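You operate a simulated robot arm through the tools that you are given. There is no shell and no other tool.

You are at the controls of a simulated robot arm. One attempt, no reset.

TASK
Open the air valve, set 6 bar, switch on nip and brake air.
Fine: within 0.3 bar on the display.

It is judged by the outcome, as a careful person would: the job done as asked, and still so three seconds after it is handed in. It fails if anything else is knocked over, pushed out of place, dropped, spilled or broken.

THE ROBOT
A 6-joint arm with a fingered hand, fixed in place. Base frame: the origin is at the foot of the arm, x ahead of it, y to its left, z up. Readings come in mm, degrees, newtons and seconds.
With the tool pointing down near the work surface it reaches from about 300 to 620 mm from the base axis. Its first joint turns from -166.0 to 166.0 degrees. Payload 3.2 kg.
Tool frame: the origin (TCP) lies between the finger pads and is the grasp point; the fingertips stand 22 mm ahead of it; z points along the fingers, y is the line along which they close. The gripper opens to 112 mm. The gripper's body begins 60 mm behind the TCP. The gripper is a hand of 3 fingers: y runs from the thumb to the fingers, the wrist lies at [0, 0, -218] in the tool frame.
Orientation is that of the tool frame in the base frame, as [roll, pitch, yaw] about the fixed x, y, z axes, in that order (R = Rz(yaw) Ry(pitch) Rx(roll)). With the fingers straight down and closing along the base's y, the tool's x points along the base's -x, its y along +y and its z along -z.

THE INTERFACE
- The arm moves only by the tool jog_arm. Its argument "targets" is a list of rows, each a list of 6 numbers: the shift along the tool's x, y, z in cm, then the turn, a rotation vector about the tool's x, y, z in degrees. In form: [[tx, ty, tz, wx, wy, wz], ...]. A call has 1 to 20 rows; each row is the pose to reach, as a shift and turn from the pose commanded when the call began, along the tool's axes at that moment. Rows are played at 5 a second. More than 50 mm and 8.6 degrees between two rows, and nothing of the call is played. Where a pose cannot be reached the arm comes as near as it can. A force on the tool above 40 N (or 10 N above the force at the start of the call, whichever is more), or a blocked arm, ends the call early, and 0.2 s more pass. In this call time passes only in rows, and 0.2 s behind the last. It gives the time, the measured TCP pose, the force on the tool (base axes), the opening and the grip force at its end, in the units of the frame above (readings bear some noise), with the torque about the TCP (base axes, N m) and any sound that the robot's microphone picked up.
- Cameras (640 x 400 px; columns grow to the right, rows downward): "scene" is fixed at [399.4, 651, 1431.7]; the picture's right is [-0.98, -0.19, 0.00], its down [-0.09, 0.46, -0.88] and it looks along [0.16, -0.87, -0.47] (base axes); focal length 340 px, centre (320, 200). "wrist" rides on the gripper at [66, 3, -81] in the tool frame; the picture's right is [-0.05, 1.00, 0.00], its down [-0.77, -0.04, -0.64] and it looks along [-0.63, -0.03, 0.77] (tool axes); focal length 275 px, centre (320, 200). There is no depth. A picture from a camera that has moved, and an enlarged one, comes with that camera's place and axes in the base frame and with its lens.
- grab_frame(camera): a new picture of that camera. It takes no simulated time.
- move_column(by): slides the trunk up (or, below 0, down) by that many mm; the arm rides with it, the base frame stays. It gives what a move gives, with no picture.
- finger_targets(finger1, finger2, thumb_bend): sets how far each is bent, from 0 (flat) to 1 (curled in); at 0.3 the hand is open as for a grip, at 0.7 the pads meet at the TCP. One left out holds its place. A second passes; each finger stops where it meets its share of the squeeze, and holds until it gets a number again. It is the only way to open and close the hand. It gives what a move gives, with no picture; readings hold the bend of each and the force on the fingers (four entries, about 0 where the hand has none), thumb and palm.
- zoom(camera, box): a new picture of the part [left, top, right, bottom] of that camera's present view, enlarged. It takes no simulated time.
- close_job(): hands the job in; it is judged then, once.

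Places have to be worked out from the pictures, the camera data and where the tool is seen. Open the gripper and draw the arm clear of the work before you hand the job in, unless the task says otherwise.

The tools are called after "Call:" by a JSON object that holds its "op" and its "data". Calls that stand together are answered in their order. jog_arm: Moves the arm, as the interface text tells. Its arguments: {"type":"object","properties":{"targets":{"type":"array","items":{"type":"array","items":{"type":"number"}}}},"required":["targets"]} The other tools are called the same way: move_column (by) slides the trunk up or down; finger_targets (finger1, finger2, thumb_bend) moves the fingers one by one; grab_frame (camera) takes a picture; zoom (camera, box) takes an enlarged picture of a part of a camera's view; close_job () hands the job in.

At the start:

```text
time: 0.0
eef_pos: [271.9, 69.6, 1251.2]
ee_rot: [179.9, 0.0, -179.9]
ft_force: [-0.6, 0.3, -0.5]
torque: [0.04, 0.03, 0.0]
finger_gap: 111.8
gripper_force: 0.0
shape: jaw
bend: [0.3, 0.3, 0.3]
finger forces: [0.1, 0.0, 0.0, 0.1, 0.0, 0.1]
trunk travel left (down, up): [-525.0, 65.0]
```

scene: 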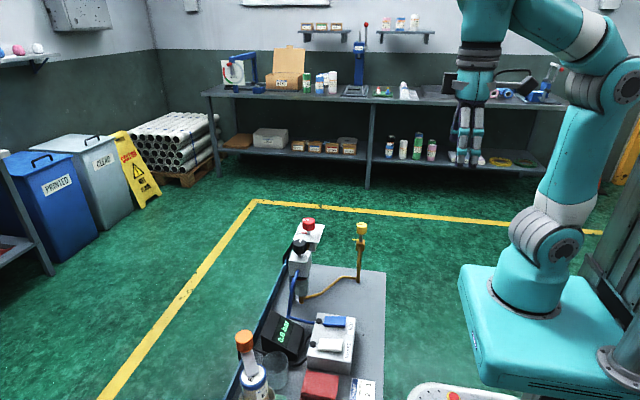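
wrist: 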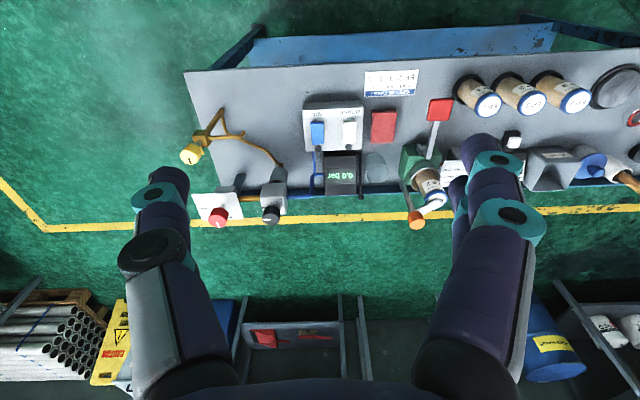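

I see a bench with a red knob, a black knob, a display reading 0.0 bar and a two-rocker box. I'll enlarge both views to tell the parts apart.

Call:
{"op": "zoom", "data": {"camera": "wrist", "box": [170, 60, 410, 240]}}

Call:
{"op": "zoom", "data": {"camera": "scene", "box": [220, 200, 420, 400]}}

Call:
{"op": "zoom", "data": {"camera": "wrist", "box": [290, 60, 410, 150]}}

Call:
{"op": "zoom", "data": {"camera": "wrist", "box": [380, 60, 640, 240]}}

```text
2.22 times, centred on (290, 150) of wrist
camera zoom: at [204.1, 72.8, 1331.4], right [0.05, 1.0, 0.0], down [0.77, -0.04, 0.64], along [0.64, -0.03, -0.77], focal length 612 px, centre (387, 311)
```

zoom: 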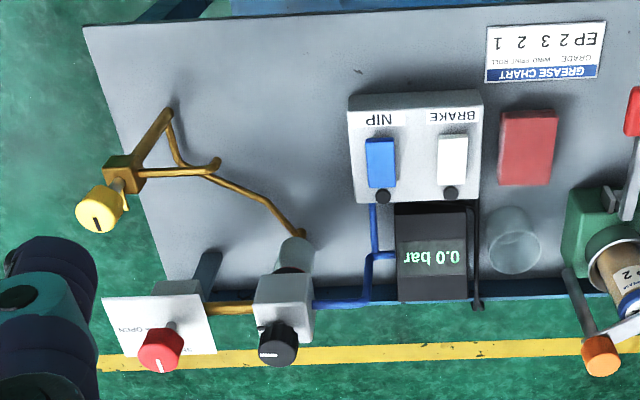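

```text
2.00 times, centred on (320, 300) of scene
camera zoom: at [399.4, 651.0, 1431.7], right [-0.98, -0.19, 0.0], down [-0.09, 0.46, -0.88], along [0.16, -0.87, -0.47], focal length 680 px, centre (320, 0)
```

zoom: 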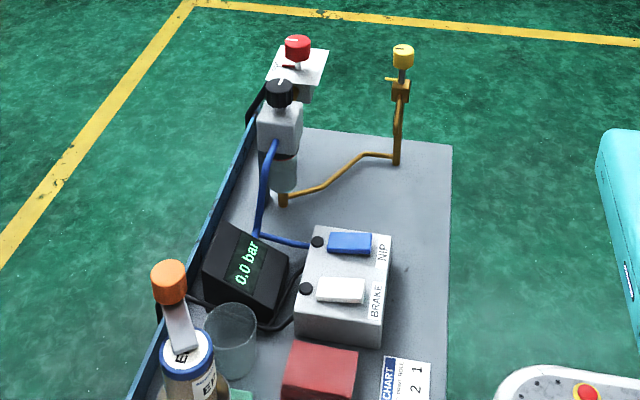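

```text
4.44 times, centred on (350, 105) of wrist
camera zoom: at [204.1, 72.8, 1331.4], right [0.05, 1.0, 0.0], down [0.77, -0.04, 0.64], along [0.64, -0.03, -0.77], focal length 1224 px, centre (187, 622)
```

zoom: 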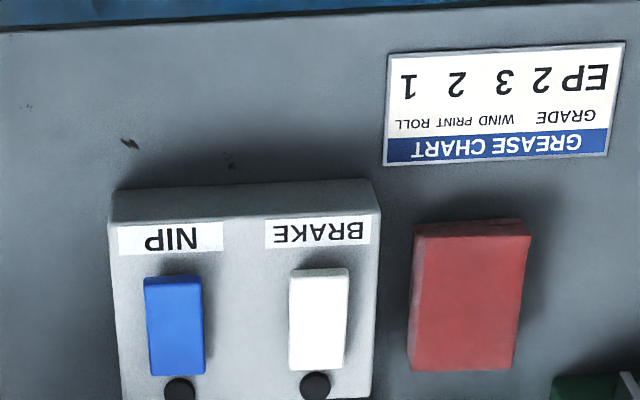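

```text
2.22 times, centred on (510, 150) of wrist
camera zoom: at [204.1, 72.8, 1331.4], right [0.05, 1.0, 0.0], down [0.77, -0.04, 0.64], along [0.64, -0.03, -0.77], focal length 612 px, centre (-102, 311)
```

zoom: 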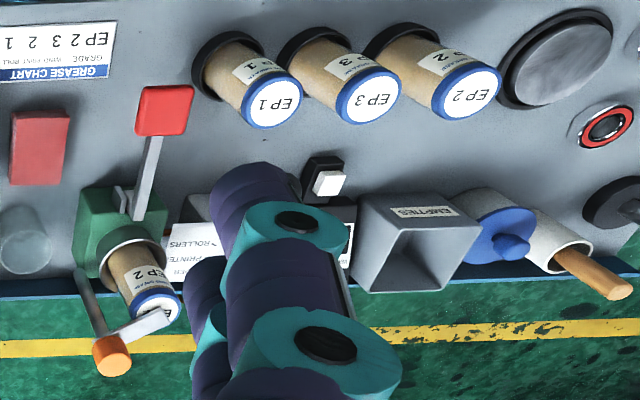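

I'll look closer at the red knob's plate, the black knob, the yellow knob and the rocker boxes.

Call:
{"op": "zoom", "data": {"camera": "wrist", "box": [180, 180, 300, 240]}}

Call:
{"op": "zoom", "data": {"camera": "scene", "box": [270, 205, 390, 290]}}

Call:
{"op": "zoom", "data": {"camera": "wrist", "box": [170, 100, 250, 170]}}

Call:
{"op": "zoom", "data": {"camera": "scene", "box": [290, 300, 390, 380]}}

```text
5.33 times, centred on (240, 210) of wrist
camera zoom: at [204.1, 72.8, 1331.4], right [0.05, 1.0, 0.0], down [0.77, -0.04, 0.64], along [0.64, -0.03, -0.77], focal length 1468 px, centre (747, 147)
```

zoom: 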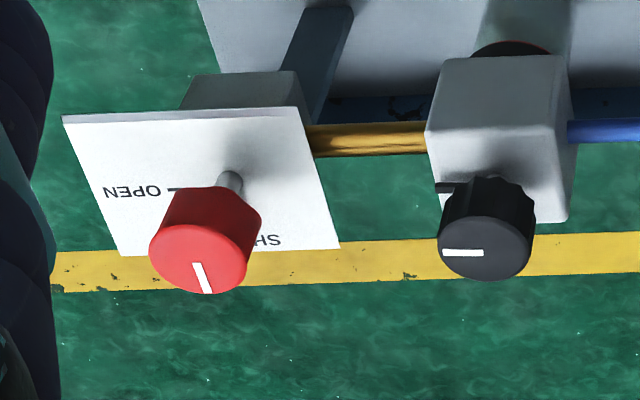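

```text
4.71 times, centred on (330, 248) of scene
camera zoom: at [399.4, 651.0, 1431.7], right [-0.98, -0.19, 0.0], down [-0.09, 0.46, -0.88], along [0.16, -0.87, -0.47], focal length 1600 px, centre (273, -24)
```

zoom: 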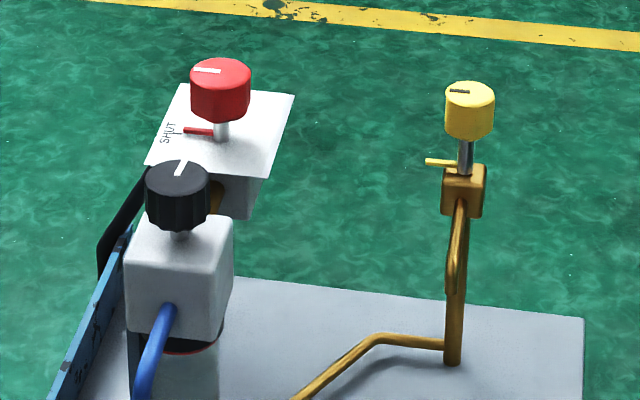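

```text
5.71 times, centred on (210, 135) of wrist
camera zoom: at [204.1, 72.8, 1331.4], right [0.05, 1.0, 0.0], down [0.77, -0.04, 0.64], along [0.64, -0.03, -0.77], focal length 1573 px, centre (949, 571)
```

zoom: 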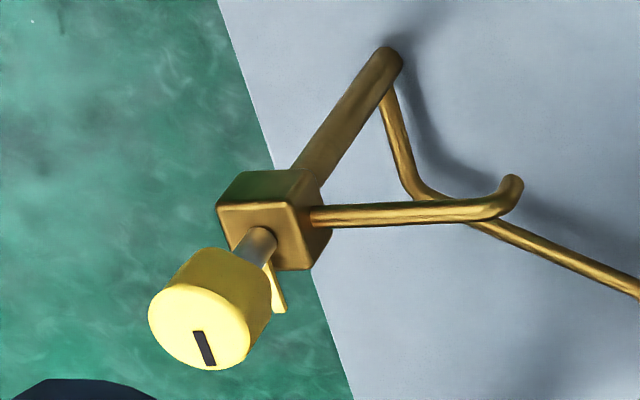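

```text
5.00 times, centred on (340, 340) of scene
camera zoom: at [399.4, 651.0, 1431.7], right [-0.98, -0.19, 0.0], down [-0.09, 0.46, -0.88], along [0.16, -0.87, -0.47], focal length 1700 px, centre (220, -500)
```

zoom: 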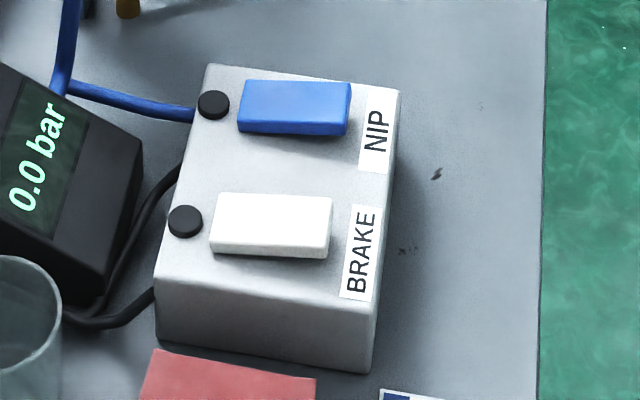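

The red knob is the SHUT/OPEN valve, with its top at about (583,-152,928). The black knob is the regulator at about (584,-44,928). The NIP rocker is near (475,54,775) and the BRAKE rocker near (475,125,775). I'll lower the trunk so the fingertips end just above knob height.

Call:
{"op": "move_column", "data": {"by": -270}}

```text
time: 2.8
eef_pos: [270.8, 69.6, 980.2]
ee_rot: [179.9, 0.1, -179.9]
ft_force: [0.5, 0.7, -0.2]
torque: [-0.02, 0.01, -0.04]
finger_gap: 111.8
gripper_force: 0.1
shape: jaw
bend: [0.3, 0.3, 0.3]
finger forces: [0.0, 0.0, 0.0, 0.1, 0.1, 0.1]
trunk travel left (down, up): [-255.0, 335.0]
```

The trunk is down and the TCP is at z 980. I'll move part of the way to (440,-100,1000) to get a closer wrist view.

Call:
{"op": "jog_arm", "data": {"targets": [[-3, -3, -0.4, 0, 0, 0], [-6, -6, -0.8, 0, 0, 0], [-9, -9, -1.2, 0, 0, 0], [-12, -12, -1.6, 0, 0, 0], [-14.5, -14.5, -2, 0, 0, 0], [-16.9, -17, -2, 0, 0, 0]]}}

Call:
{"op": "grab_frame", "data": {"camera": "wrist"}}

Call:
{"op": "grab_frame", "data": {"camera": "scene"}}

```text
time: 4.2
eef_pos: [412.0, -52.0, 968.3]
ee_rot: [179.9, 0.2, 179.6]
ft_force: [-0.3, 0.5, -0.5]
torque: [0.02, 0.01, -0.02]
finger_gap: 111.8
gripper_force: 0.1
shape: jaw
bend: [0.3, 0.3, 0.3]
finger forces: [0.0, 0.0, 0.0, 0.0, 0.0, 0.0]
out of reach, approached as far as the arm can: row 4, 5, 6
trunk travel left (down, up): [-255.0, 335.0]
```

```text
taken
camera wrist: at [345.6, -49.3, 1050.1], right [0.05, 1.0, 0.0], down [0.77, -0.04, 0.64], along [0.64, -0.03, -0.77], focal length 275 px, centre (320, 200)
```

wrist: 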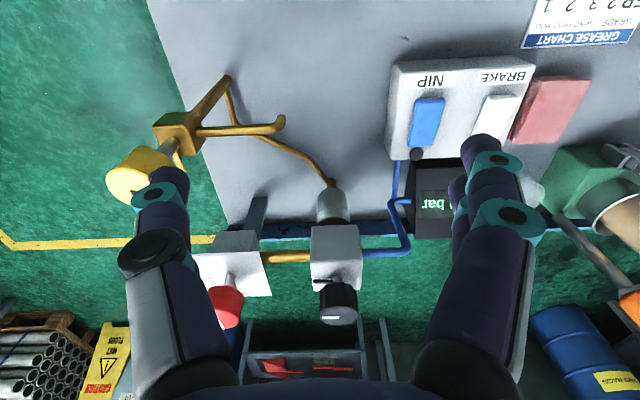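

```text
taken
```

scene: 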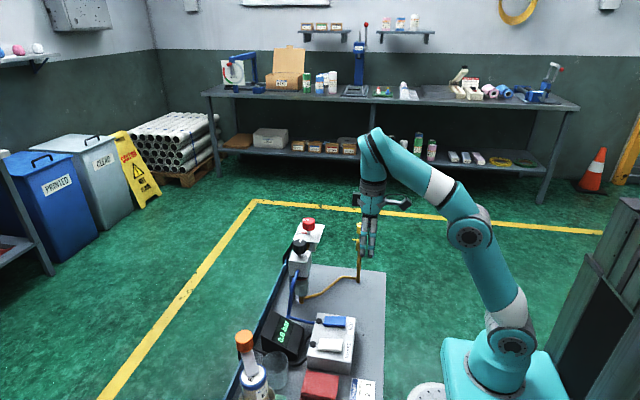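

The reach gave out at radius 415 because the tool sits too high above the lowered shoulder. I'll raise the trunk again and bring the arm down by its own joints.

Call:
{"op": "move_column", "data": {"by": 270}}

Call:
{"op": "jog_arm", "data": {"targets": [[0, 0, 4, 0, 0, 0], [0, 0, 8, 0, 0, 0], [0, 0, 12, 0, 0, 0], [0, 0, 16, 0, 0, 0], [0, 0, 20, 0, 0, 0], [0, 0, 23, 0, 0, 0]]}}

```text
time: 6.9
eef_pos: [412.0, -52.2, 1238.1]
ee_rot: [179.9, 0.1, 179.6]
ft_force: [0.9, -0.1, 0.2]
torque: [-0.03, -0.01, -0.01]
finger_gap: 111.8
gripper_force: 0.1
shape: jaw
bend: [0.3, 0.3, 0.3]
finger forces: [0.0, 0.0, 0.0, 0.0, 0.1, 0.0]
trunk travel left (down, up): [-525.0, 65.0]
```

```text
time: 8.3
eef_pos: [412.9, -53.2, 1005.9]
ee_rot: [179.9, 0.0, 179.7]
ft_force: [0.2, 0.9, -0.3]
torque: [0.01, 0.0, 0.0]
finger_gap: 112.0
gripper_force: 0.1
shape: jaw
bend: [0.3, 0.3, 0.3]
finger forces: [0.0, 0.1, 0.0, 0.0, 0.0, 0.0]
trunk travel left (down, up): [-525.0, 65.0]
```

TCP is at (413,-53,1006). I'll move over the red knob, staying above knob height.

Call:
{"op": "jog_arm", "data": {"targets": [[-3.4, -2, 0, 0, 0, 0], [-6.8, -4, 0, 0, 0, 0], [-10.2, -6, 0, 0, 0, 0], [-13.6, -8, 0, 0, 0, 0], [-17.05, -9.9, 0, 0, 0, 0]]}}

Call:
{"op": "grab_frame", "data": {"camera": "wrist"}}

Call:
{"op": "grab_frame", "data": {"camera": "scene"}}

```text
time: 9.5
eef_pos: [569.1, -144.0, 1006.2]
ee_rot: [180.0, -0.1, 179.9]
ft_force: [-0.4, 0.0, -0.6]
torque: [0.01, -0.08, 0.01]
finger_gap: 111.8
gripper_force: 0.1
shape: jaw
bend: [0.3, 0.3, 0.3]
finger forces: [0.0, 0.1, 0.0, 0.1, 0.1, 0.0]
out of reach, approached as far as the arm can: row 5
trunk travel left (down, up): [-525.0, 65.0]
```

```text
taken
camera wrist: at [503.0, -140.6, 1088.0], right [0.05, 1.0, 0.0], down [0.77, -0.04, 0.63], along [0.63, -0.03, -0.77], focal length 275 px, centre (320, 200)
```

wrist: 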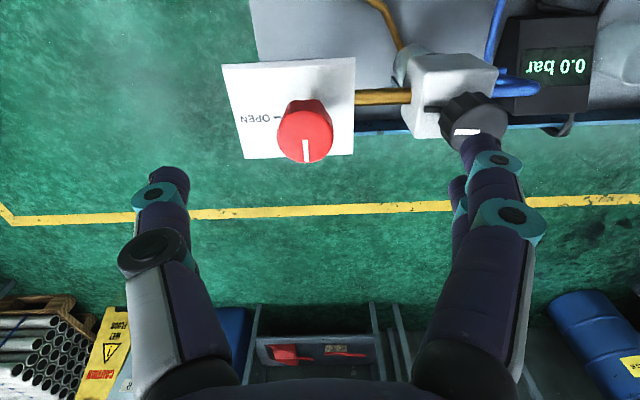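

```text
taken
```

scene: 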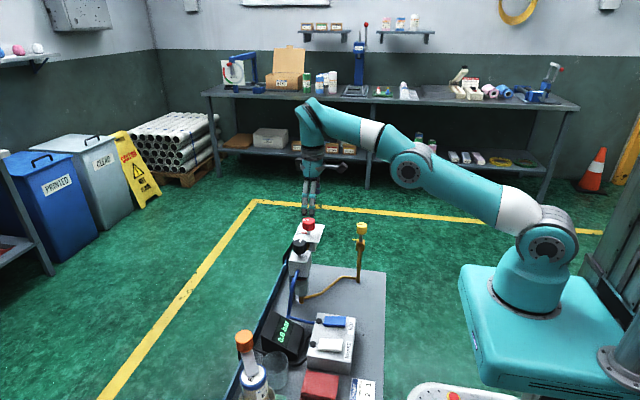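

The red knob still reads at about (586,-153), a little beyond reach at this height. I'll raise the trunk to its top and narrow the hand to about 75 mm before coming down.

Call:
{"op": "move_column", "data": {"by": 64}}

Call:
{"op": "finger_targets", "data": {"finger1": 0.43, "finger2": 0.43, "thumb_bend": 0.43}}

Call:
{"op": "jog_arm", "data": {"targets": [[0, 0, 4, 0, 0, 0], [0, 0, 8, 0, 0, 0], [-0.5, -0.2, 10, 0, 0, 0], [-1.5, -0.9, 10.5, 0, 0, 0]]}}

Call:
{"op": "grab_frame", "data": {"camera": "wrist"}}

Call:
{"op": "zoom", "data": {"camera": "scene", "box": [250, 150, 400, 290]}}

```text
time: 10.5
eef_pos: [570.4, -144.6, 1071.1]
ee_rot: [179.9, 0.0, 179.8]
ft_force: [-0.5, -0.2, -0.1]
torque: [0.05, -0.02, -0.02]
finger_gap: 111.8
gripper_force: 0.1
shape: jaw
bend: [0.3, 0.3, 0.3]
finger forces: [0.1, 0.0, 0.0, 0.1, 0.0, 0.0]
trunk travel left (down, up): [-589.0, 1.0]
```

```text
time: 11.5
eef_pos: [570.7, -144.1, 1070.5]
ee_rot: [180.0, 0.0, 179.9]
ft_force: [-0.6, 0.2, 0.0]
torque: [0.02, 0.0, 0.0]
finger_gap: 75.9
gripper_force: 0.1
shape: fingers
bend: [0.43, 0.43, 0.43]
finger forces: [0.1, 0.0, 0.0, 0.0, 0.0, 0.0]
trunk travel left (down, up): [-589.0, 1.0]
```

```text
time: 12.5
eef_pos: [586.2, -154.2, 966.2]
ee_rot: [180.0, 0.0, 179.8]
ft_force: [-0.1, 0.2, -0.9]
torque: [0.0, -0.02, 0.02]
finger_gap: 75.9
gripper_force: 0.0
shape: fingers
bend: [0.43, 0.43, 0.43]
finger forces: [0.0, 0.1, 0.0, 0.0, 0.0, 0.0]
trunk travel left (down, up): [-589.0, 1.0]
```

```text
taken
camera wrist: at [519.7, -150.2, 1046.4], right [0.05, 1.0, 0.0], down [0.77, -0.04, 0.64], along [0.64, -0.03, -0.77], focal length 275 px, centre (320, 200)
```

wrist: 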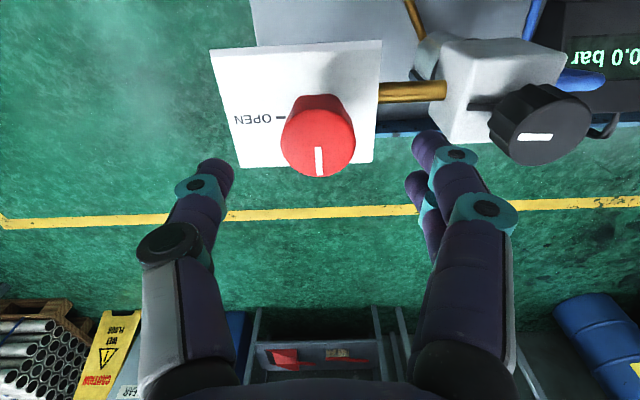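

```text
2.86 times, centred on (325, 220) of scene
camera zoom: at [399.4, 651.0, 1431.7], right [-0.98, -0.19, 0.0], down [-0.09, 0.46, -0.88], along [0.16, -0.87, -0.47], focal length 972 px, centre (306, 143)
```

zoom: 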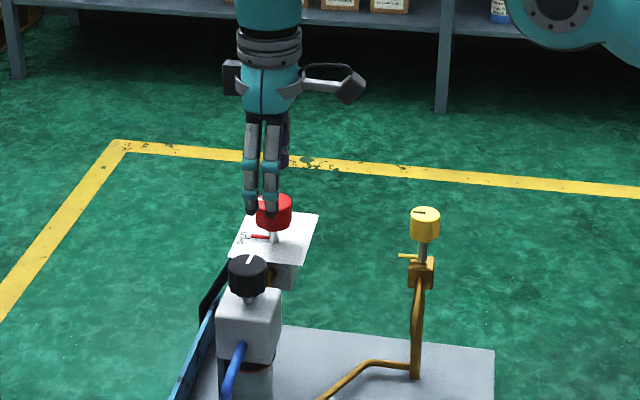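

The hand is centred on the red knob, with TCP at (586,-154,966) and the fingers straddling it. I'll descend to z of about 916 and check the force.

Call:
{"op": "jog_arm", "data": {"targets": [[0, 0, 2, 0, 0, 0], [0, 0, 3.5, 0, 0, 0], [0, 0, 5, 0, 0, 0]]}}

Call:
{"op": "grab_frame", "data": {"camera": "wrist"}}

Call:
{"op": "zoom", "data": {"camera": "scene", "box": [250, 170, 400, 290]}}

```text
time: 13.3
eef_pos: [586.2, -153.4, 914.9]
ee_rot: [-179.9, 0.0, 179.8]
ft_force: [-0.1, 0.2, -0.3]
torque: [-0.01, 0.01, 0.03]
finger_gap: 75.7
gripper_force: 0.0
shape: fingers
bend: [0.43, 0.43, 0.43]
finger forces: [0.0, 0.0, 0.0, 0.1, 0.0, 0.0]
trunk travel left (down, up): [-589.0, 1.0]
```

```text
taken
camera wrist: at [519.6, -149.2, 996.5], right [0.05, 1.0, 0.0], down [0.77, -0.04, 0.64], along [0.64, -0.03, -0.77], focal length 275 px, centre (320, 200)
```

wrist: 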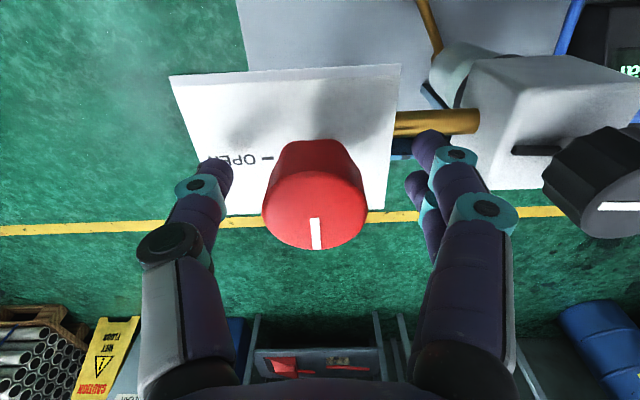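

```text
3.33 times, centred on (325, 230) of scene
camera zoom: at [399.4, 651.0, 1431.7], right [-0.98, -0.19, 0.0], down [-0.09, 0.46, -0.88], along [0.16, -0.87, -0.47], focal length 1134 px, centre (303, 100)
```

zoom: 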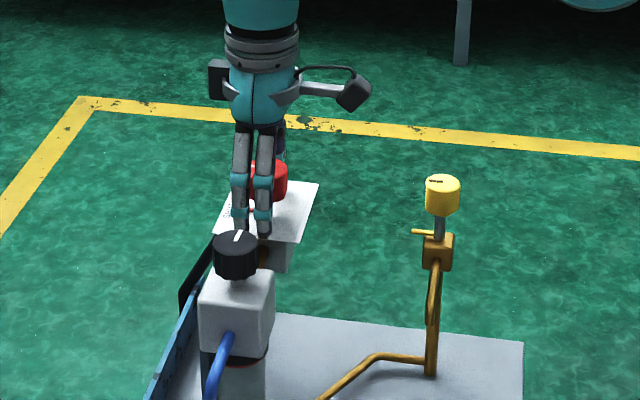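

The fingers straddle the knob cleanly, and the knob axis looks to be about 3 mm nearer the base than the TCP. I'll shift by that and close.

Call:
{"op": "jog_arm", "data": {"targets": [[0.3, 0, 0, 0, 0, 0]]}}

Call:
{"op": "finger_targets", "data": {"finger1": 0.65, "finger2": 0.65, "thumb_bend": 0.65}}

Call:
{"op": "grab_frame", "data": {"camera": "wrist"}}

```text
time: 13.7
eef_pos: [583.7, -153.0, 914.5]
ee_rot: [-180.0, 0.1, 179.8]
ft_force: [0.2, -0.2, -0.1]
torque: [0.04, 0.02, -0.01]
finger_gap: 75.8
gripper_force: 0.2
shape: fingers
bend: [0.43, 0.43, 0.43]
finger forces: [0.0, 0.0, 0.0, 0.0, 0.0, 0.1]
trunk travel left (down, up): [-589.0, 1.0]
```

```text
time: 14.7
eef_pos: [583.0, -153.1, 916.7]
ee_rot: [-180.0, 0.0, 179.8]
ft_force: [-0.5, -5.1, -3.1]
torque: [-0.05, 0.02, 0.02]
finger_gap: 26.1
gripper_force: 5.5
shape: fingers
bend: [0.62, 0.61, 0.61]
finger forces: [1.4, 2.3, 0.1, 0.0, 7.8, 0.0]
trunk travel left (down, up): [-589.0, 1.0]
```

```text
taken
camera wrist: at [516.5, -150.1, 996.6], right [0.05, 1.0, 0.0], down [0.77, -0.04, 0.64], along [0.63, -0.03, -0.77], focal length 275 px, centre (320, 200)
```

wrist: 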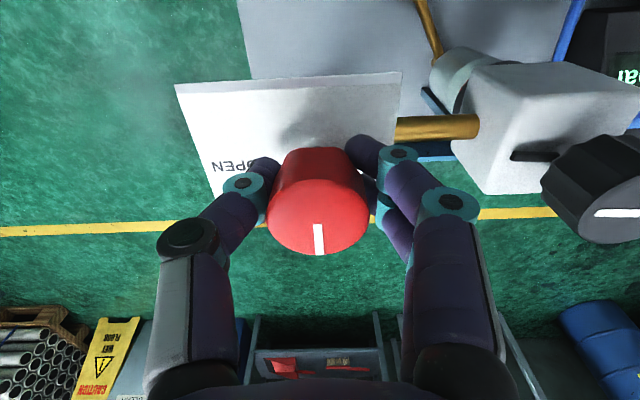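

The knob is gripped. I'll turn clockwise seen from above (SHUT at +x toward OPEN at -y), starting with 24° as a check.

Call:
{"op": "jog_arm", "data": {"targets": [[0, -0.05, 0, 0, 0, 6], [0, -0.05, 0, 0, 0, 12], [0, -0.05, 0, 0, 0, 18], [0, -0.05, 0, 0, 0, 24]]}}

Call:
{"op": "grab_frame", "data": {"camera": "wrist"}}

```text
time: 15.7
eef_pos: [583.2, -154.2, 914.8]
ee_rot: [-180.0, 0.0, 155.8]
ft_force: [0.9, -0.8, -3.5]
torque: [0.0, 0.0, 0.02]
finger_gap: 26.0
gripper_force: 5.9
shape: fingers
bend: [0.62, 0.61, 0.62]
finger forces: [2.1, 3.1, 0.0, 0.0, 5.9, 0.1]
trunk travel left (down, up): [-589.0, 1.0]
```

```text
taken
camera wrist: at [523.8, -123.1, 996.6], right [0.45, 0.89, 0.0], down [0.69, -0.35, 0.64], along [0.57, -0.29, -0.77], focal length 275 px, centre (320, 200)
```

wrist: 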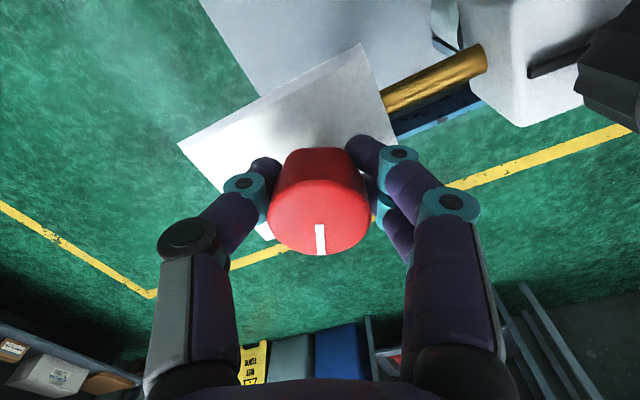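

The knob turns with the hand at low torque. I'll go on for another 66°, to 90° in total.

Call:
{"op": "jog_arm", "data": {"targets": [[0, 0, 0, 0, 0, 7], [0, 0, 0, 0, 0, 14], [0, 0, 0, 0, 0, 21], [0, 0, 0, 0, 0, 28], [0, 0, 0, 0, 0, 35], [0, 0, 0, 0, 0, 42], [0, 0, 0, 0, 0, 49], [0, 0, 0, 0, 0, 56], [0, 0, 0, 0, 0, 62], [0, 0, 0, 0, 0, 66]]}}

Call:
{"op": "grab_frame", "data": {"camera": "wrist"}}

Call:
{"op": "grab_frame", "data": {"camera": "scene"}}

Call:
{"op": "zoom", "data": {"camera": "scene", "box": [250, 190, 370, 270]}}

```text
time: 17.9
eef_pos: [583.6, -153.7, 916.2]
ee_rot: [-180.0, 0.0, 89.8]
ft_force: [4.4, 1.7, -3.9]
torque: [0.03, -0.03, 0.05]
finger_gap: 25.9
gripper_force: 5.8
shape: fingers
bend: [0.61, 0.6, 0.62]
finger forces: [3.1, 3.4, 0.0, 0.1, 4.5, 0.0]
trunk travel left (down, up): [-589.0, 1.0]
```

```text
taken
camera wrist: at [586.1, -86.4, 996.5], right [1.0, -0.05, 0.0], down [-0.04, -0.77, 0.64], along [-0.03, -0.64, -0.77], focal length 275 px, centre (320, 200)
```

wrist: 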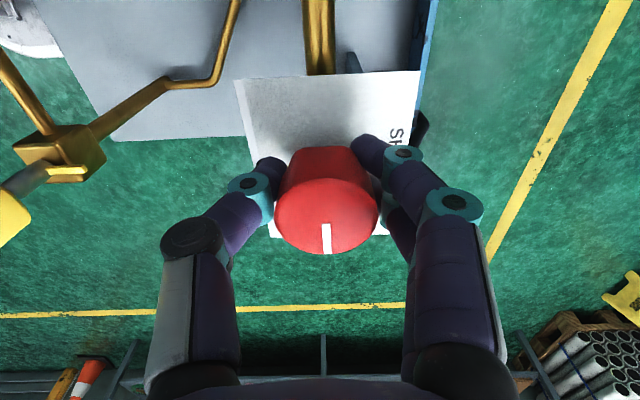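

```text
taken
```

scene: 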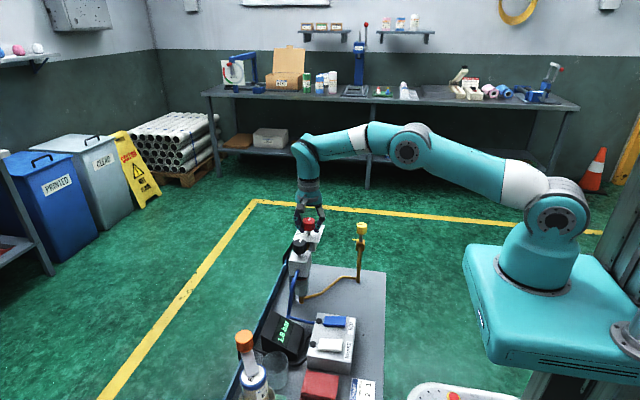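

```text
5.00 times, centred on (310, 230) of scene
camera zoom: at [399.4, 651.0, 1431.7], right [-0.98, -0.19, 0.0], down [-0.09, 0.46, -0.88], along [0.16, -0.87, -0.47], focal length 1700 px, centre (370, 50)
```

zoom: 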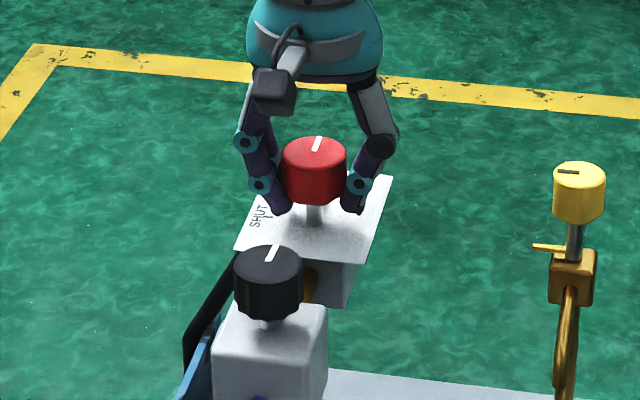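

The knob line now points toward OPEN. I'll check the display.

Call:
{"op": "zoom", "data": {"camera": "scene", "box": [250, 300, 330, 370]}}

```text
5.71 times, centred on (290, 335) of scene
camera zoom: at [399.4, 651.0, 1431.7], right [-0.98, -0.19, 0.0], down [-0.09, 0.46, -0.88], along [0.16, -0.87, -0.47], focal length 1943 px, centre (491, -571)
```

zoom: 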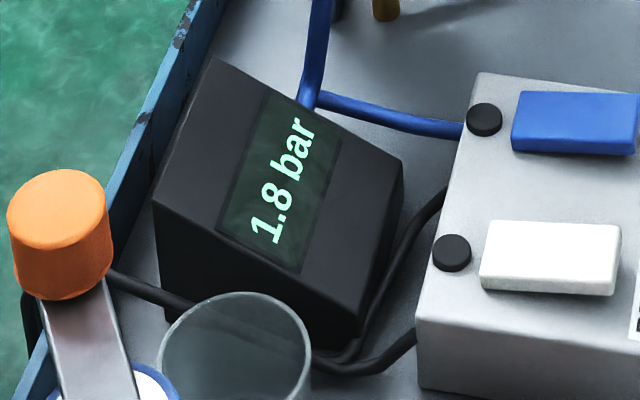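

The display reads 1.8 bar, so the valve is open. I'll release the knob and lift straight up.

Call:
{"op": "finger_targets", "data": {"finger1": 0.43, "finger2": 0.43, "thumb_bend": 0.43}}

Call:
{"op": "jog_arm", "data": {"targets": [[0, 0, -2, 0, 0, 0], [0, 0, -4, 0, 0, 0], [0, 0, -6, 0, 0, 0]]}}

Call:
{"op": "grab_frame", "data": {"camera": "wrist"}}

Call:
{"op": "zoom", "data": {"camera": "scene", "box": [250, 180, 370, 270]}}

```text
time: 18.9
eef_pos: [581.7, -153.5, 914.7]
ee_rot: [-180.0, 0.0, 89.7]
ft_force: [0.9, -0.5, -0.5]
torque: [-0.01, 0.01, 0.02]
finger_gap: 74.3
gripper_force: 0.0
shape: fingers
bend: [0.43, 0.43, 0.43]
finger forces: [0.1, 0.0, 0.0, 0.0, 0.0, 0.1]
trunk travel left (down, up): [-589.0, 1.0]
```

```text
time: 19.7
eef_pos: [581.9, -153.4, 975.7]
ee_rot: [-179.9, 0.1, 90.0]
ft_force: [-0.1, -0.5, 0.9]
torque: [0.02, 0.0, 0.03]
finger_gap: 74.4
gripper_force: 0.1
shape: fingers
bend: [0.43, 0.43, 0.43]
finger forces: [0.0, 0.0, 0.0, 0.1, 0.0, 0.0]
trunk travel left (down, up): [-589.0, 1.0]
```

```text
taken
camera wrist: at [585.9, -86.6, 1057.1], right [1.0, -0.05, 0.0], down [-0.04, -0.77, 0.64], along [-0.03, -0.64, -0.77], focal length 275 px, centre (320, 200)
```

wrist: 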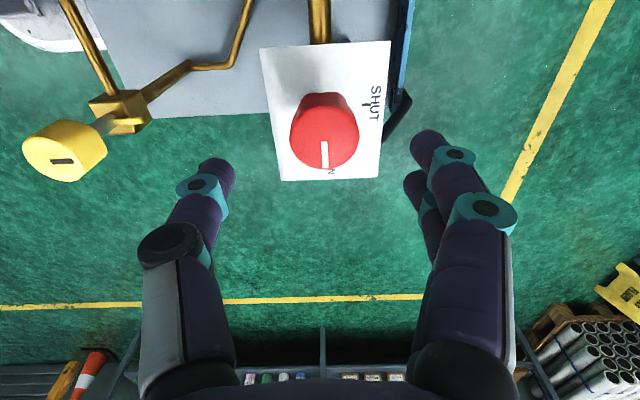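

```text
4.44 times, centred on (310, 225) of scene
camera zoom: at [399.4, 651.0, 1431.7], right [-0.98, -0.19, 0.0], down [-0.09, 0.46, -0.88], along [0.16, -0.87, -0.47], focal length 1511 px, centre (364, 89)
```

zoom: 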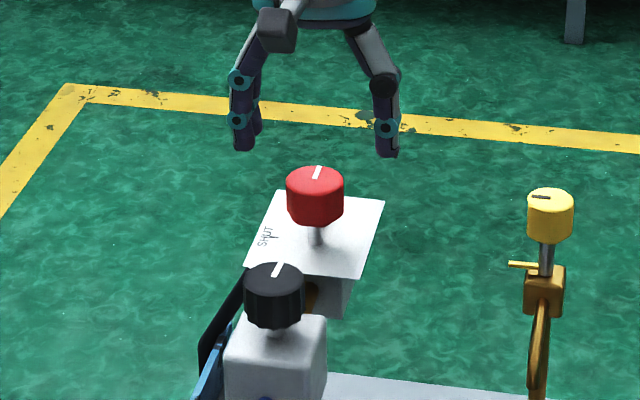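

The red line points at OPEN and the knob stands free. I'll move over the black regulator at (584,-44) and wind the hand back so there is plenty of clockwise travel.

Call:
{"op": "jog_arm", "data": {"targets": [[1.0, 0.2, 0, 0, 0, -8], [2.0, 0.2, 0, 0, 0, -16], [3.0, 0.2, 0, 0, 0, -24], [4.0, 0.2, 0, 0, 0, -32], [5.0, 0.2, 0, 0, 0, -40], [6.0, 0.2, 0, 0, 0, -48], [7.0, 0.2, 0, 0, 0, -56], [8.0, 0.2, 0, 0, 0, -64], [9.0, 0.2, 0, 0, 0, -72], [10.0, 0.2, 0, 0, 0, -80], [10.9, 0.2, 0, 0, 0, -88], [10.9, 0.2, 0, 0, 0, -96], [10.9, 0.2, 0, 0, 0, -104], [10.9, 0.2, 0, 0, 0, -112], [10.9, 0.2, 0, 0, 0, -120], [10.9, 0.2, 0, 0, 0, -128], [10.9, 0.2, 0, 0, 0, -135]]}}

Call:
{"op": "grab_frame", "data": {"camera": "wrist"}}

Call:
{"op": "zoom", "data": {"camera": "scene", "box": [250, 180, 370, 270]}}

```text
time: 23.3
eef_pos: [585.5, -44.4, 975.5]
ee_rot: [180.0, 0.0, -135.0]
ft_force: [-0.1, -0.5, -0.6]
torque: [-0.02, 0.01, -0.01]
finger_gap: 74.6
gripper_force: 0.0
shape: fingers
bend: [0.43, 0.43, 0.43]
finger forces: [0.0, 0.1, 0.0, 0.0, 0.1, 0.1]
trunk travel left (down, up): [-589.0, 1.0]
```

```text
taken
camera wrist: at [535.5, -88.7, 1056.4], right [-0.67, 0.74, 0.0], down [0.57, 0.52, 0.64], along [0.47, 0.43, -0.77], focal length 275 px, centre (320, 200)
```

wrist: 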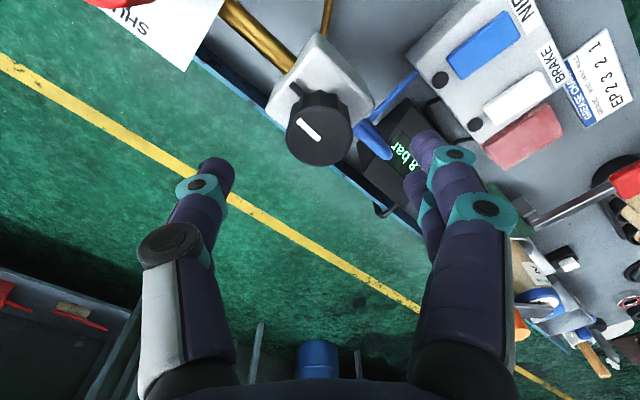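

```text
4.44 times, centred on (310, 225) of scene
camera zoom: at [399.4, 651.0, 1431.7], right [-0.98, -0.19, 0.0], down [-0.09, 0.46, -0.88], along [0.16, -0.87, -0.47], focal length 1511 px, centre (364, 89)
```

zoom: 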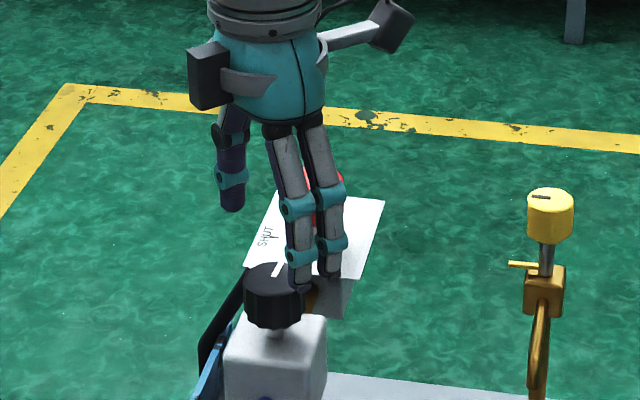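

The hand is centred over the black knob, which reads (584,-45). The regulator body's top is at about z 892, so I'll descend to TCP z 921, keeping the fingertips clear, and then grip.

Call:
{"op": "jog_arm", "data": {"targets": [[0.1, 0, 2, 0, 0, 0], [0.15, 0, 4, 0, 0, 0], [0.15, 0, 5.4, 0, 0, 0]]}}

Call:
{"op": "grab_frame", "data": {"camera": "wrist"}}

Call:
{"op": "zoom", "data": {"camera": "scene", "box": [250, 200, 350, 280]}}

```text
time: 24.1
eef_pos: [583.0, -45.6, 922.1]
ee_rot: [180.0, -0.1, -135.2]
ft_force: [-0.2, 0.1, 1.0]
torque: [-0.03, 0.0, 0.0]
finger_gap: 74.7
gripper_force: 0.1
shape: fingers
bend: [0.43, 0.43, 0.43]
finger forces: [0.0, 0.0, 0.0, 0.1, 0.0, 0.0]
trunk travel left (down, up): [-589.0, 1.0]
```

```text
taken
camera wrist: at [533.5, -89.7, 1002.6], right [-0.67, 0.74, 0.0], down [0.57, 0.52, 0.64], along [0.47, 0.43, -0.77], focal length 275 px, centre (320, 200)
```

wrist: 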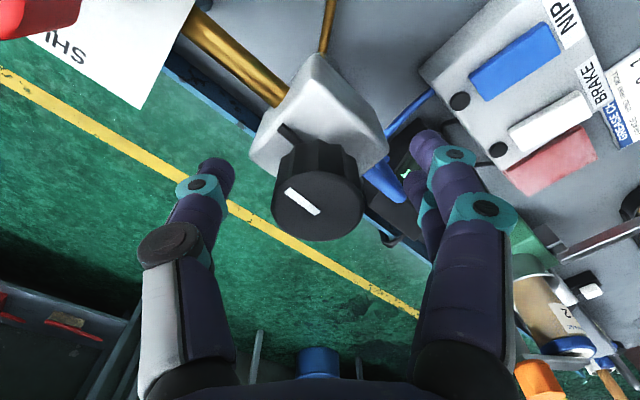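

```text
5.00 times, centred on (300, 240) of scene
camera zoom: at [399.4, 651.0, 1431.7], right [-0.98, -0.19, 0.0], down [-0.09, 0.46, -0.88], along [0.16, -0.87, -0.47], focal length 1700 px, centre (420, 0)
```

zoom: 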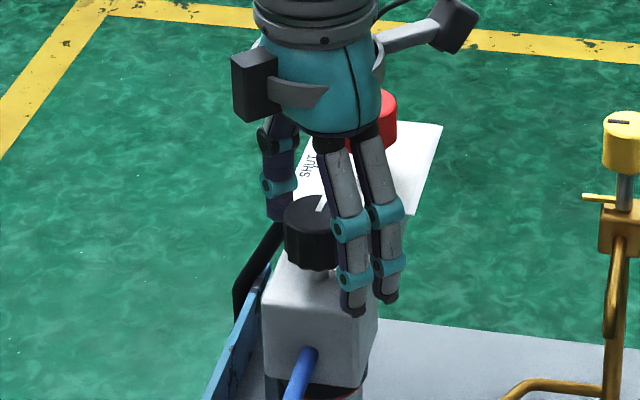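

Everything is well centred and clear. I'll close on the black knob.

Call:
{"op": "finger_targets", "data": {"finger1": 0.65, "finger2": 0.65, "thumb_bend": 0.65}}

Call:
{"op": "jog_arm", "data": {"targets": [[0, 0, 0, 0, 0, 7], [0, 0, 0, 0, 0, 14], [0, 0, 0, 0, 0, 20]]}}

Call:
{"op": "grab_frame", "data": {"camera": "wrist"}}

Call:
{"op": "zoom", "data": {"camera": "scene", "box": [250, 200, 350, 280]}}

Call:
{"op": "zoom", "data": {"camera": "scene", "box": [250, 300, 330, 370]}}

```text
time: 25.1
eef_pos: [583.5, -45.5, 921.5]
ee_rot: [180.0, 0.0, -135.3]
ft_force: [0.3, -1.1, -2.6]
torque: [-0.06, -0.02, -0.03]
finger_gap: 28.5
gripper_force: 6.1
shape: fingers
bend: [0.61, 0.6, 0.61]
finger forces: [2.5, 3.2, 0.0, 0.1, 6.7, 0.1]
trunk travel left (down, up): [-589.0, 1.0]
```

```text
time: 25.9
eef_pos: [583.7, -45.6, 922.5]
ee_rot: [180.0, 0.0, -155.2]
ft_force: [-2.7, -0.3, -2.4]
torque: [0.0, 0.06, 0.02]
finger_gap: 28.4
gripper_force: 6.5
shape: fingers
bend: [0.61, 0.6, 0.61]
finger forces: [3.6, 3.7, 0.1, 0.0, 5.6, 0.1]
trunk travel left (down, up): [-589.0, 1.0]
```

```text
taken
camera wrist: at [521.5, -69.9, 1002.6], right [-0.38, 0.93, 0.0], down [0.72, 0.29, 0.64], along [0.59, 0.24, -0.77], focal length 275 px, centre (320, 200)
```

wrist: 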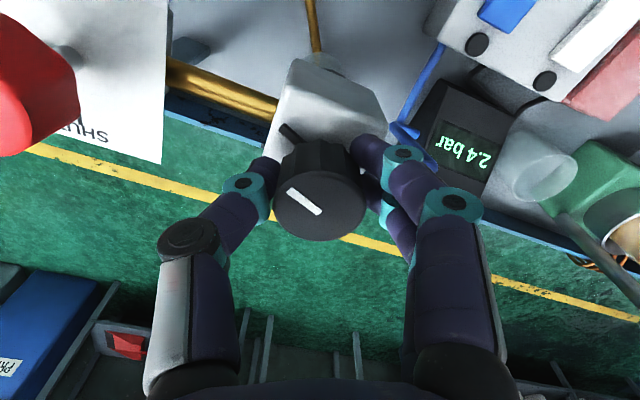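

```text
5.00 times, centred on (300, 240) of scene
camera zoom: at [399.4, 651.0, 1431.7], right [-0.98, -0.19, 0.0], down [-0.09, 0.46, -0.88], along [0.16, -0.87, -0.47], focal length 1700 px, centre (420, 0)
```

zoom: 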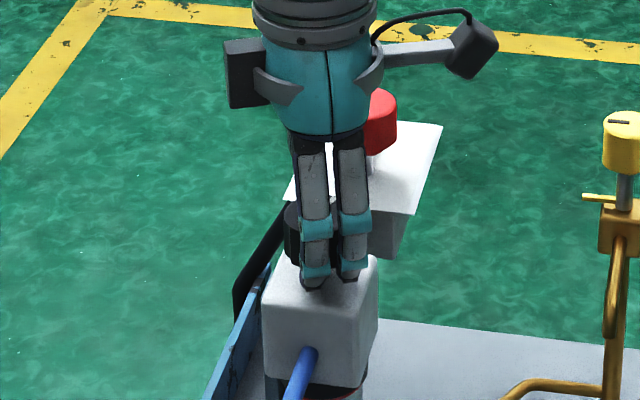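

```text
5.71 times, centred on (290, 335) of scene
camera zoom: at [399.4, 651.0, 1431.7], right [-0.98, -0.19, 0.0], down [-0.09, 0.46, -0.88], along [0.16, -0.87, -0.47], focal length 1943 px, centre (491, -571)
```

zoom: 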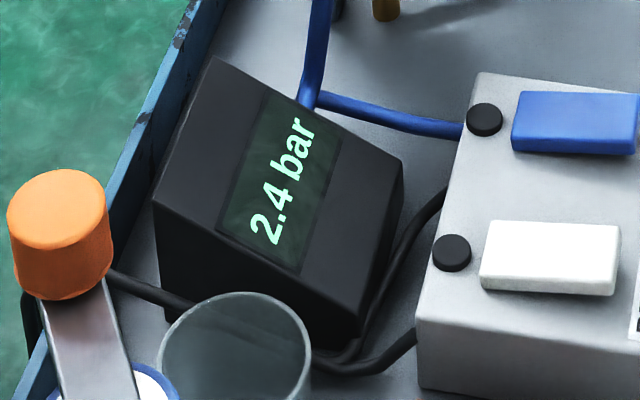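

Turning 20° raised the pressure by 0.6 bar, about 0.03 bar per degree. Roughly 120° more is needed, so I'll turn 100° and read again.

Call:
{"op": "jog_arm", "data": {"targets": [[0, 0, 0, 0, 0, 7], [0, 0, 0, 0, 0, 14], [0, 0, 0, 0, 0, 21], [0, 0, 0, 0, 0, 28], [0, 0, 0, 0, 0, 35], [0, 0, 0, 0, 0, 42], [0, 0, 0, 0, 0, 49], [0, 0, 0, 0, 0, 56], [0, 0, 0, 0, 0, 63], [0, 0, 0, 0, 0, 70], [0, 0, 0, 0, 0, 77], [0, 0, 0, 0, 0, 84], [0, 0, 0, 0, 0, 91], [0, 0, 0, 0, 0, 96], [0, 0, 0, 0, 0, 100]]}}

Call:
{"op": "grab_frame", "data": {"camera": "wrist"}}

Call:
{"op": "zoom", "data": {"camera": "scene", "box": [250, 300, 330, 370]}}

```text
time: 29.1
eef_pos: [584.3, -45.0, 921.7]
ee_rot: [180.0, 0.1, 104.7]
ft_force: [-0.2, 11.3, -1.7]
torque: [0.23, 0.04, 0.02]
finger_gap: 29.1
gripper_force: 7.8
shape: fingers
bend: [0.6, 0.59, 0.62]
finger forces: [6.8, 2.9, 0.1, 0.0, 5.3, 0.1]
trunk travel left (down, up): [-589.0, 1.0]
```

```text
taken
camera wrist: at [569.8, 20.5, 1002.9], right [0.98, 0.21, 0.0], down [0.16, -0.75, 0.64], along [0.13, -0.62, -0.77], focal length 275 px, centre (320, 200)
```

wrist: 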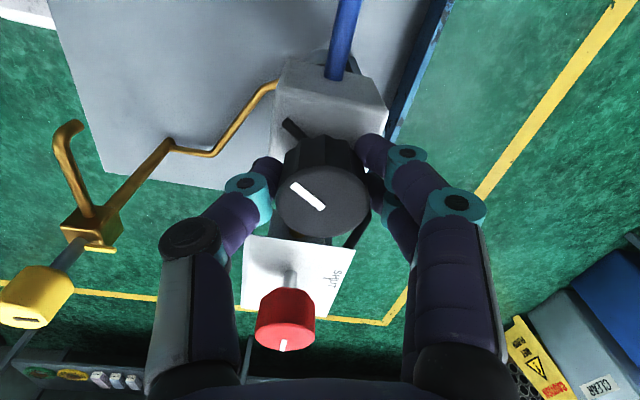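

```text
5.71 times, centred on (290, 335) of scene
camera zoom: at [399.4, 651.0, 1431.7], right [-0.98, -0.19, 0.0], down [-0.09, 0.46, -0.88], along [0.16, -0.87, -0.47], focal length 1943 px, centre (491, -571)
```

zoom: 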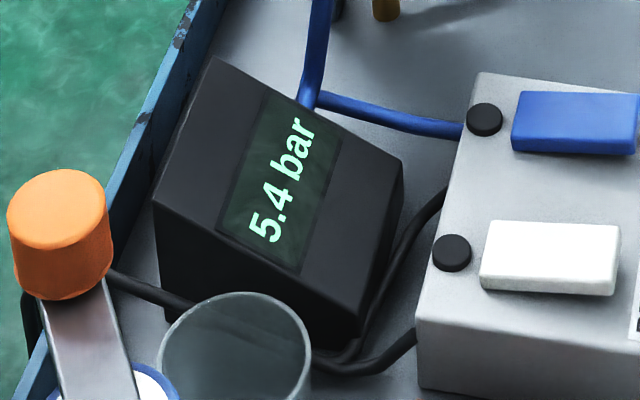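

It reads 5.4 bar. I'll turn 20° more, with a 1 mm shift toward +y to ease the side force.

Call:
{"op": "jog_arm", "data": {"targets": [[0.1, 0, 0, 0, 0, 5], [0.1, 0, 0, 0, 0, 10], [0.1, 0, 0, 0, 0, 15], [0.1, 0, 0, 0, 0, 20]]}}

Call:
{"op": "zoom", "data": {"camera": "scene", "box": [250, 300, 330, 370]}}

```text
time: 30.1
eef_pos: [584.1, -44.0, 921.6]
ee_rot: [180.0, 0.1, 84.7]
ft_force: [2.2, 7.4, -1.2]
torque: [0.14, -0.05, 0.03]
finger_gap: 29.2
gripper_force: 7.0
shape: fingers
bend: [0.6, 0.59, 0.62]
finger forces: [5.4, 3.2, 0.1, 0.1, 6.0, 0.1]
trunk travel left (down, up): [-589.0, 1.0]
```

```text
5.71 times, centred on (290, 335) of scene
camera zoom: at [399.4, 651.0, 1431.7], right [-0.98, -0.19, 0.0], down [-0.09, 0.46, -0.88], along [0.16, -0.87, -0.47], focal length 1943 px, centre (491, -571)
```

zoom: 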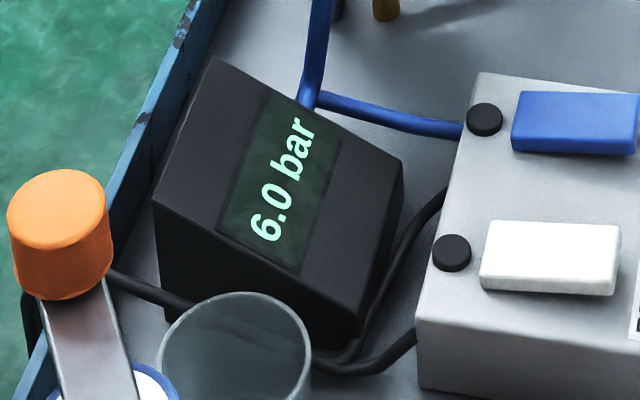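

The display reads 6.0 bar. I'll release, lift clear, and re-read it to see that it holds.

Call:
{"op": "finger_targets", "data": {"finger1": 0.43, "finger2": 0.43, "thumb_bend": 0.43}}

Call:
{"op": "jog_arm", "data": {"targets": [[0, 0, -2, 0, 0, 0], [0, 0, -4, 0, 0, 0], [0, 0, -6, 0, 0, 0]]}}

Call:
{"op": "zoom", "data": {"camera": "scene", "box": [250, 200, 410, 380]}}

Call:
{"op": "zoom", "data": {"camera": "scene", "box": [250, 300, 330, 370]}}

```text
time: 31.1
eef_pos: [583.1, -45.2, 922.1]
ee_rot: [-179.9, 0.1, 84.9]
ft_force: [-0.2, 0.0, 0.1]
torque: [-0.02, 0.01, -0.02]
finger_gap: 74.8
gripper_force: 0.0
shape: fingers
bend: [0.43, 0.43, 0.43]
finger forces: [0.1, 0.1, 0.0, 0.0, 0.1, 0.0]
trunk travel left (down, up): [-589.0, 1.0]
```

```text
time: 31.9
eef_pos: [583.9, -43.5, 981.3]
ee_rot: [179.9, 0.0, 84.9]
ft_force: [-0.2, -0.2, -0.7]
torque: [0.01, -0.02, 0.01]
finger_gap: 74.5
gripper_force: 0.0
shape: fingers
bend: [0.43, 0.43, 0.43]
finger forces: [0.1, 0.0, 0.0, 0.0, 0.1, 0.0]
trunk travel left (down, up): [-589.0, 1.0]
```

```text
2.22 times, centred on (330, 290) of scene
camera zoom: at [399.4, 651.0, 1431.7], right [-0.98, -0.19, 0.0], down [-0.09, 0.46, -0.88], along [0.16, -0.87, -0.47], focal length 756 px, centre (298, 0)
```

zoom: 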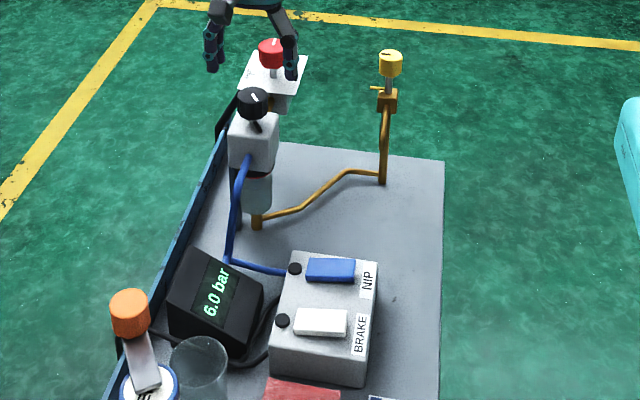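

```text
5.71 times, centred on (290, 335) of scene
camera zoom: at [399.4, 651.0, 1431.7], right [-0.98, -0.19, 0.0], down [-0.09, 0.46, -0.88], along [0.16, -0.87, -0.47], focal length 1943 px, centre (491, -571)
```

zoom: 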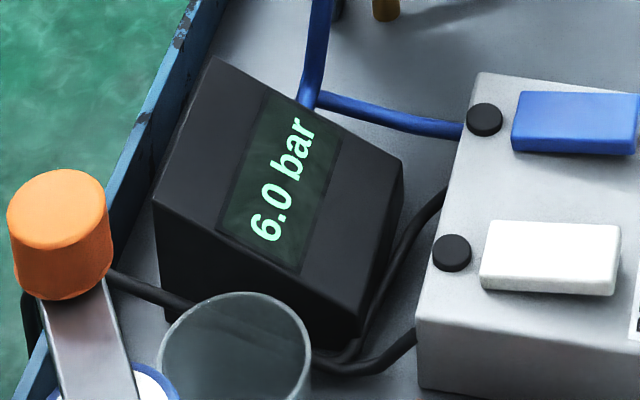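

The pressure holds at 6.0 bar. I'll turn the hand back and move above the switch box to see how the rockers are tilted.

Call:
{"op": "jog_arm", "data": {"targets": [[0.92, -1.27, 0, 0, 0, -7.3], [1.85, -2.54, 0, 0, 0, -14.6], [2.77, -3.81, 0, 0, 0, -21.9], [3.69, -5.08, 0, 0, 0, -29.2], [4.62, -6.35, 0, 0, 0, -36.5], [5.54, -7.62, 0, 0, 0, -43.8], [6.46, -8.88, 0, 0, 0, -51.2], [7.38, -10.15, 0, 0, 0, -58.5], [8.31, -11.42, 0, 0, 0, -65.8], [9.23, -12.69, 0, 0, 0, -73.1], [10.15, -13.96, 0, 0, 0, -80.4], [11.08, -15.23, 0, 0, 0, -87.7], [12.0, -16.5, 0, 0, 0, -95]]}}

Call:
{"op": "grab_frame", "data": {"camera": "wrist"}}

Call:
{"op": "zoom", "data": {"camera": "wrist", "box": [220, 60, 420, 185]}}

Call:
{"op": "zoom", "data": {"camera": "scene", "box": [300, 305, 370, 375]}}

```text
time: 34.7
eef_pos: [428.5, 89.8, 980.7]
ee_rot: [-179.9, 0.0, 180.0]
ft_force: [0.4, 0.1, 0.6]
torque: [0.0, 0.0, 0.04]
finger_gap: 74.6
gripper_force: 0.1
shape: fingers
bend: [0.43, 0.43, 0.43]
finger forces: [0.0, 0.0, 0.0, 0.0, 0.0, 0.0]
trunk travel left (down, up): [-589.0, 1.0]
```

```text
taken
camera wrist: at [362.9, 93.8, 1062.4], right [0.05, 1.0, 0.0], down [0.77, -0.04, 0.64], along [0.64, -0.03, -0.77], focal length 275 px, centre (320, 200)
```

wrist: 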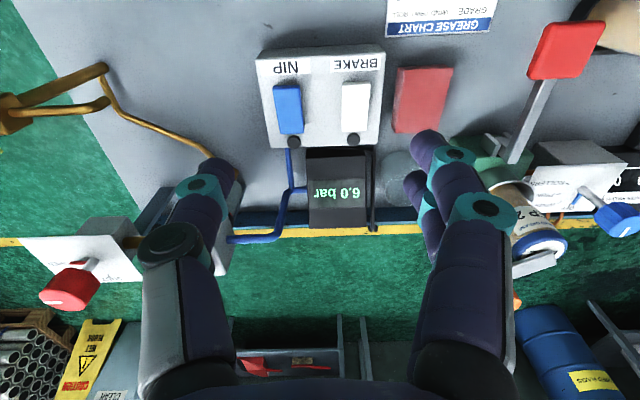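

```text
3.20 times, centred on (320, 122) of wrist
camera zoom: at [362.9, 93.8, 1062.4], right [0.05, 1.0, 0.0], down [0.77, -0.04, 0.64], along [0.64, -0.03, -0.77], focal length 881 px, centre (320, 448)
```

zoom: 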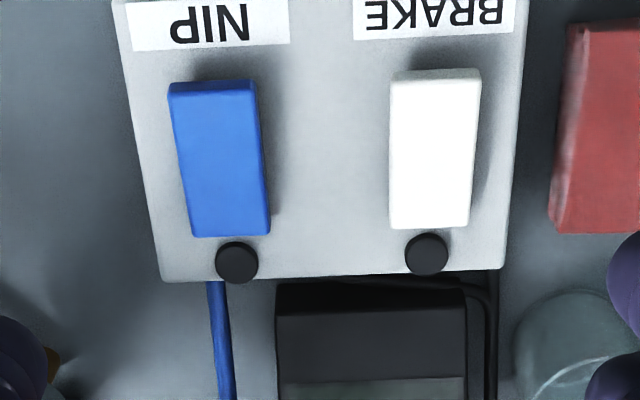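

```text
5.71 times, centred on (335, 340) of scene
camera zoom: at [399.4, 651.0, 1431.7], right [-0.98, -0.19, 0.0], down [-0.09, 0.46, -0.88], along [0.16, -0.87, -0.47], focal length 1943 px, centre (234, -600)
```

zoom: 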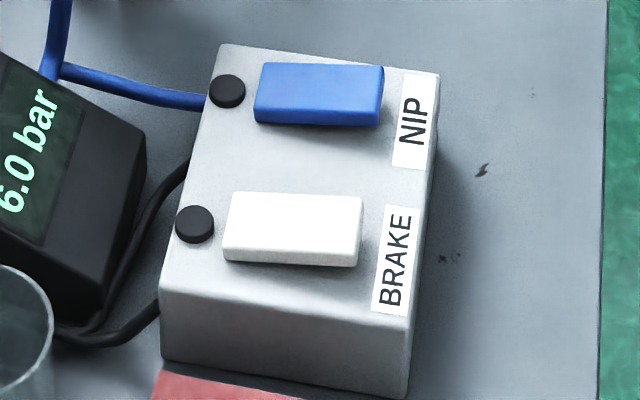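

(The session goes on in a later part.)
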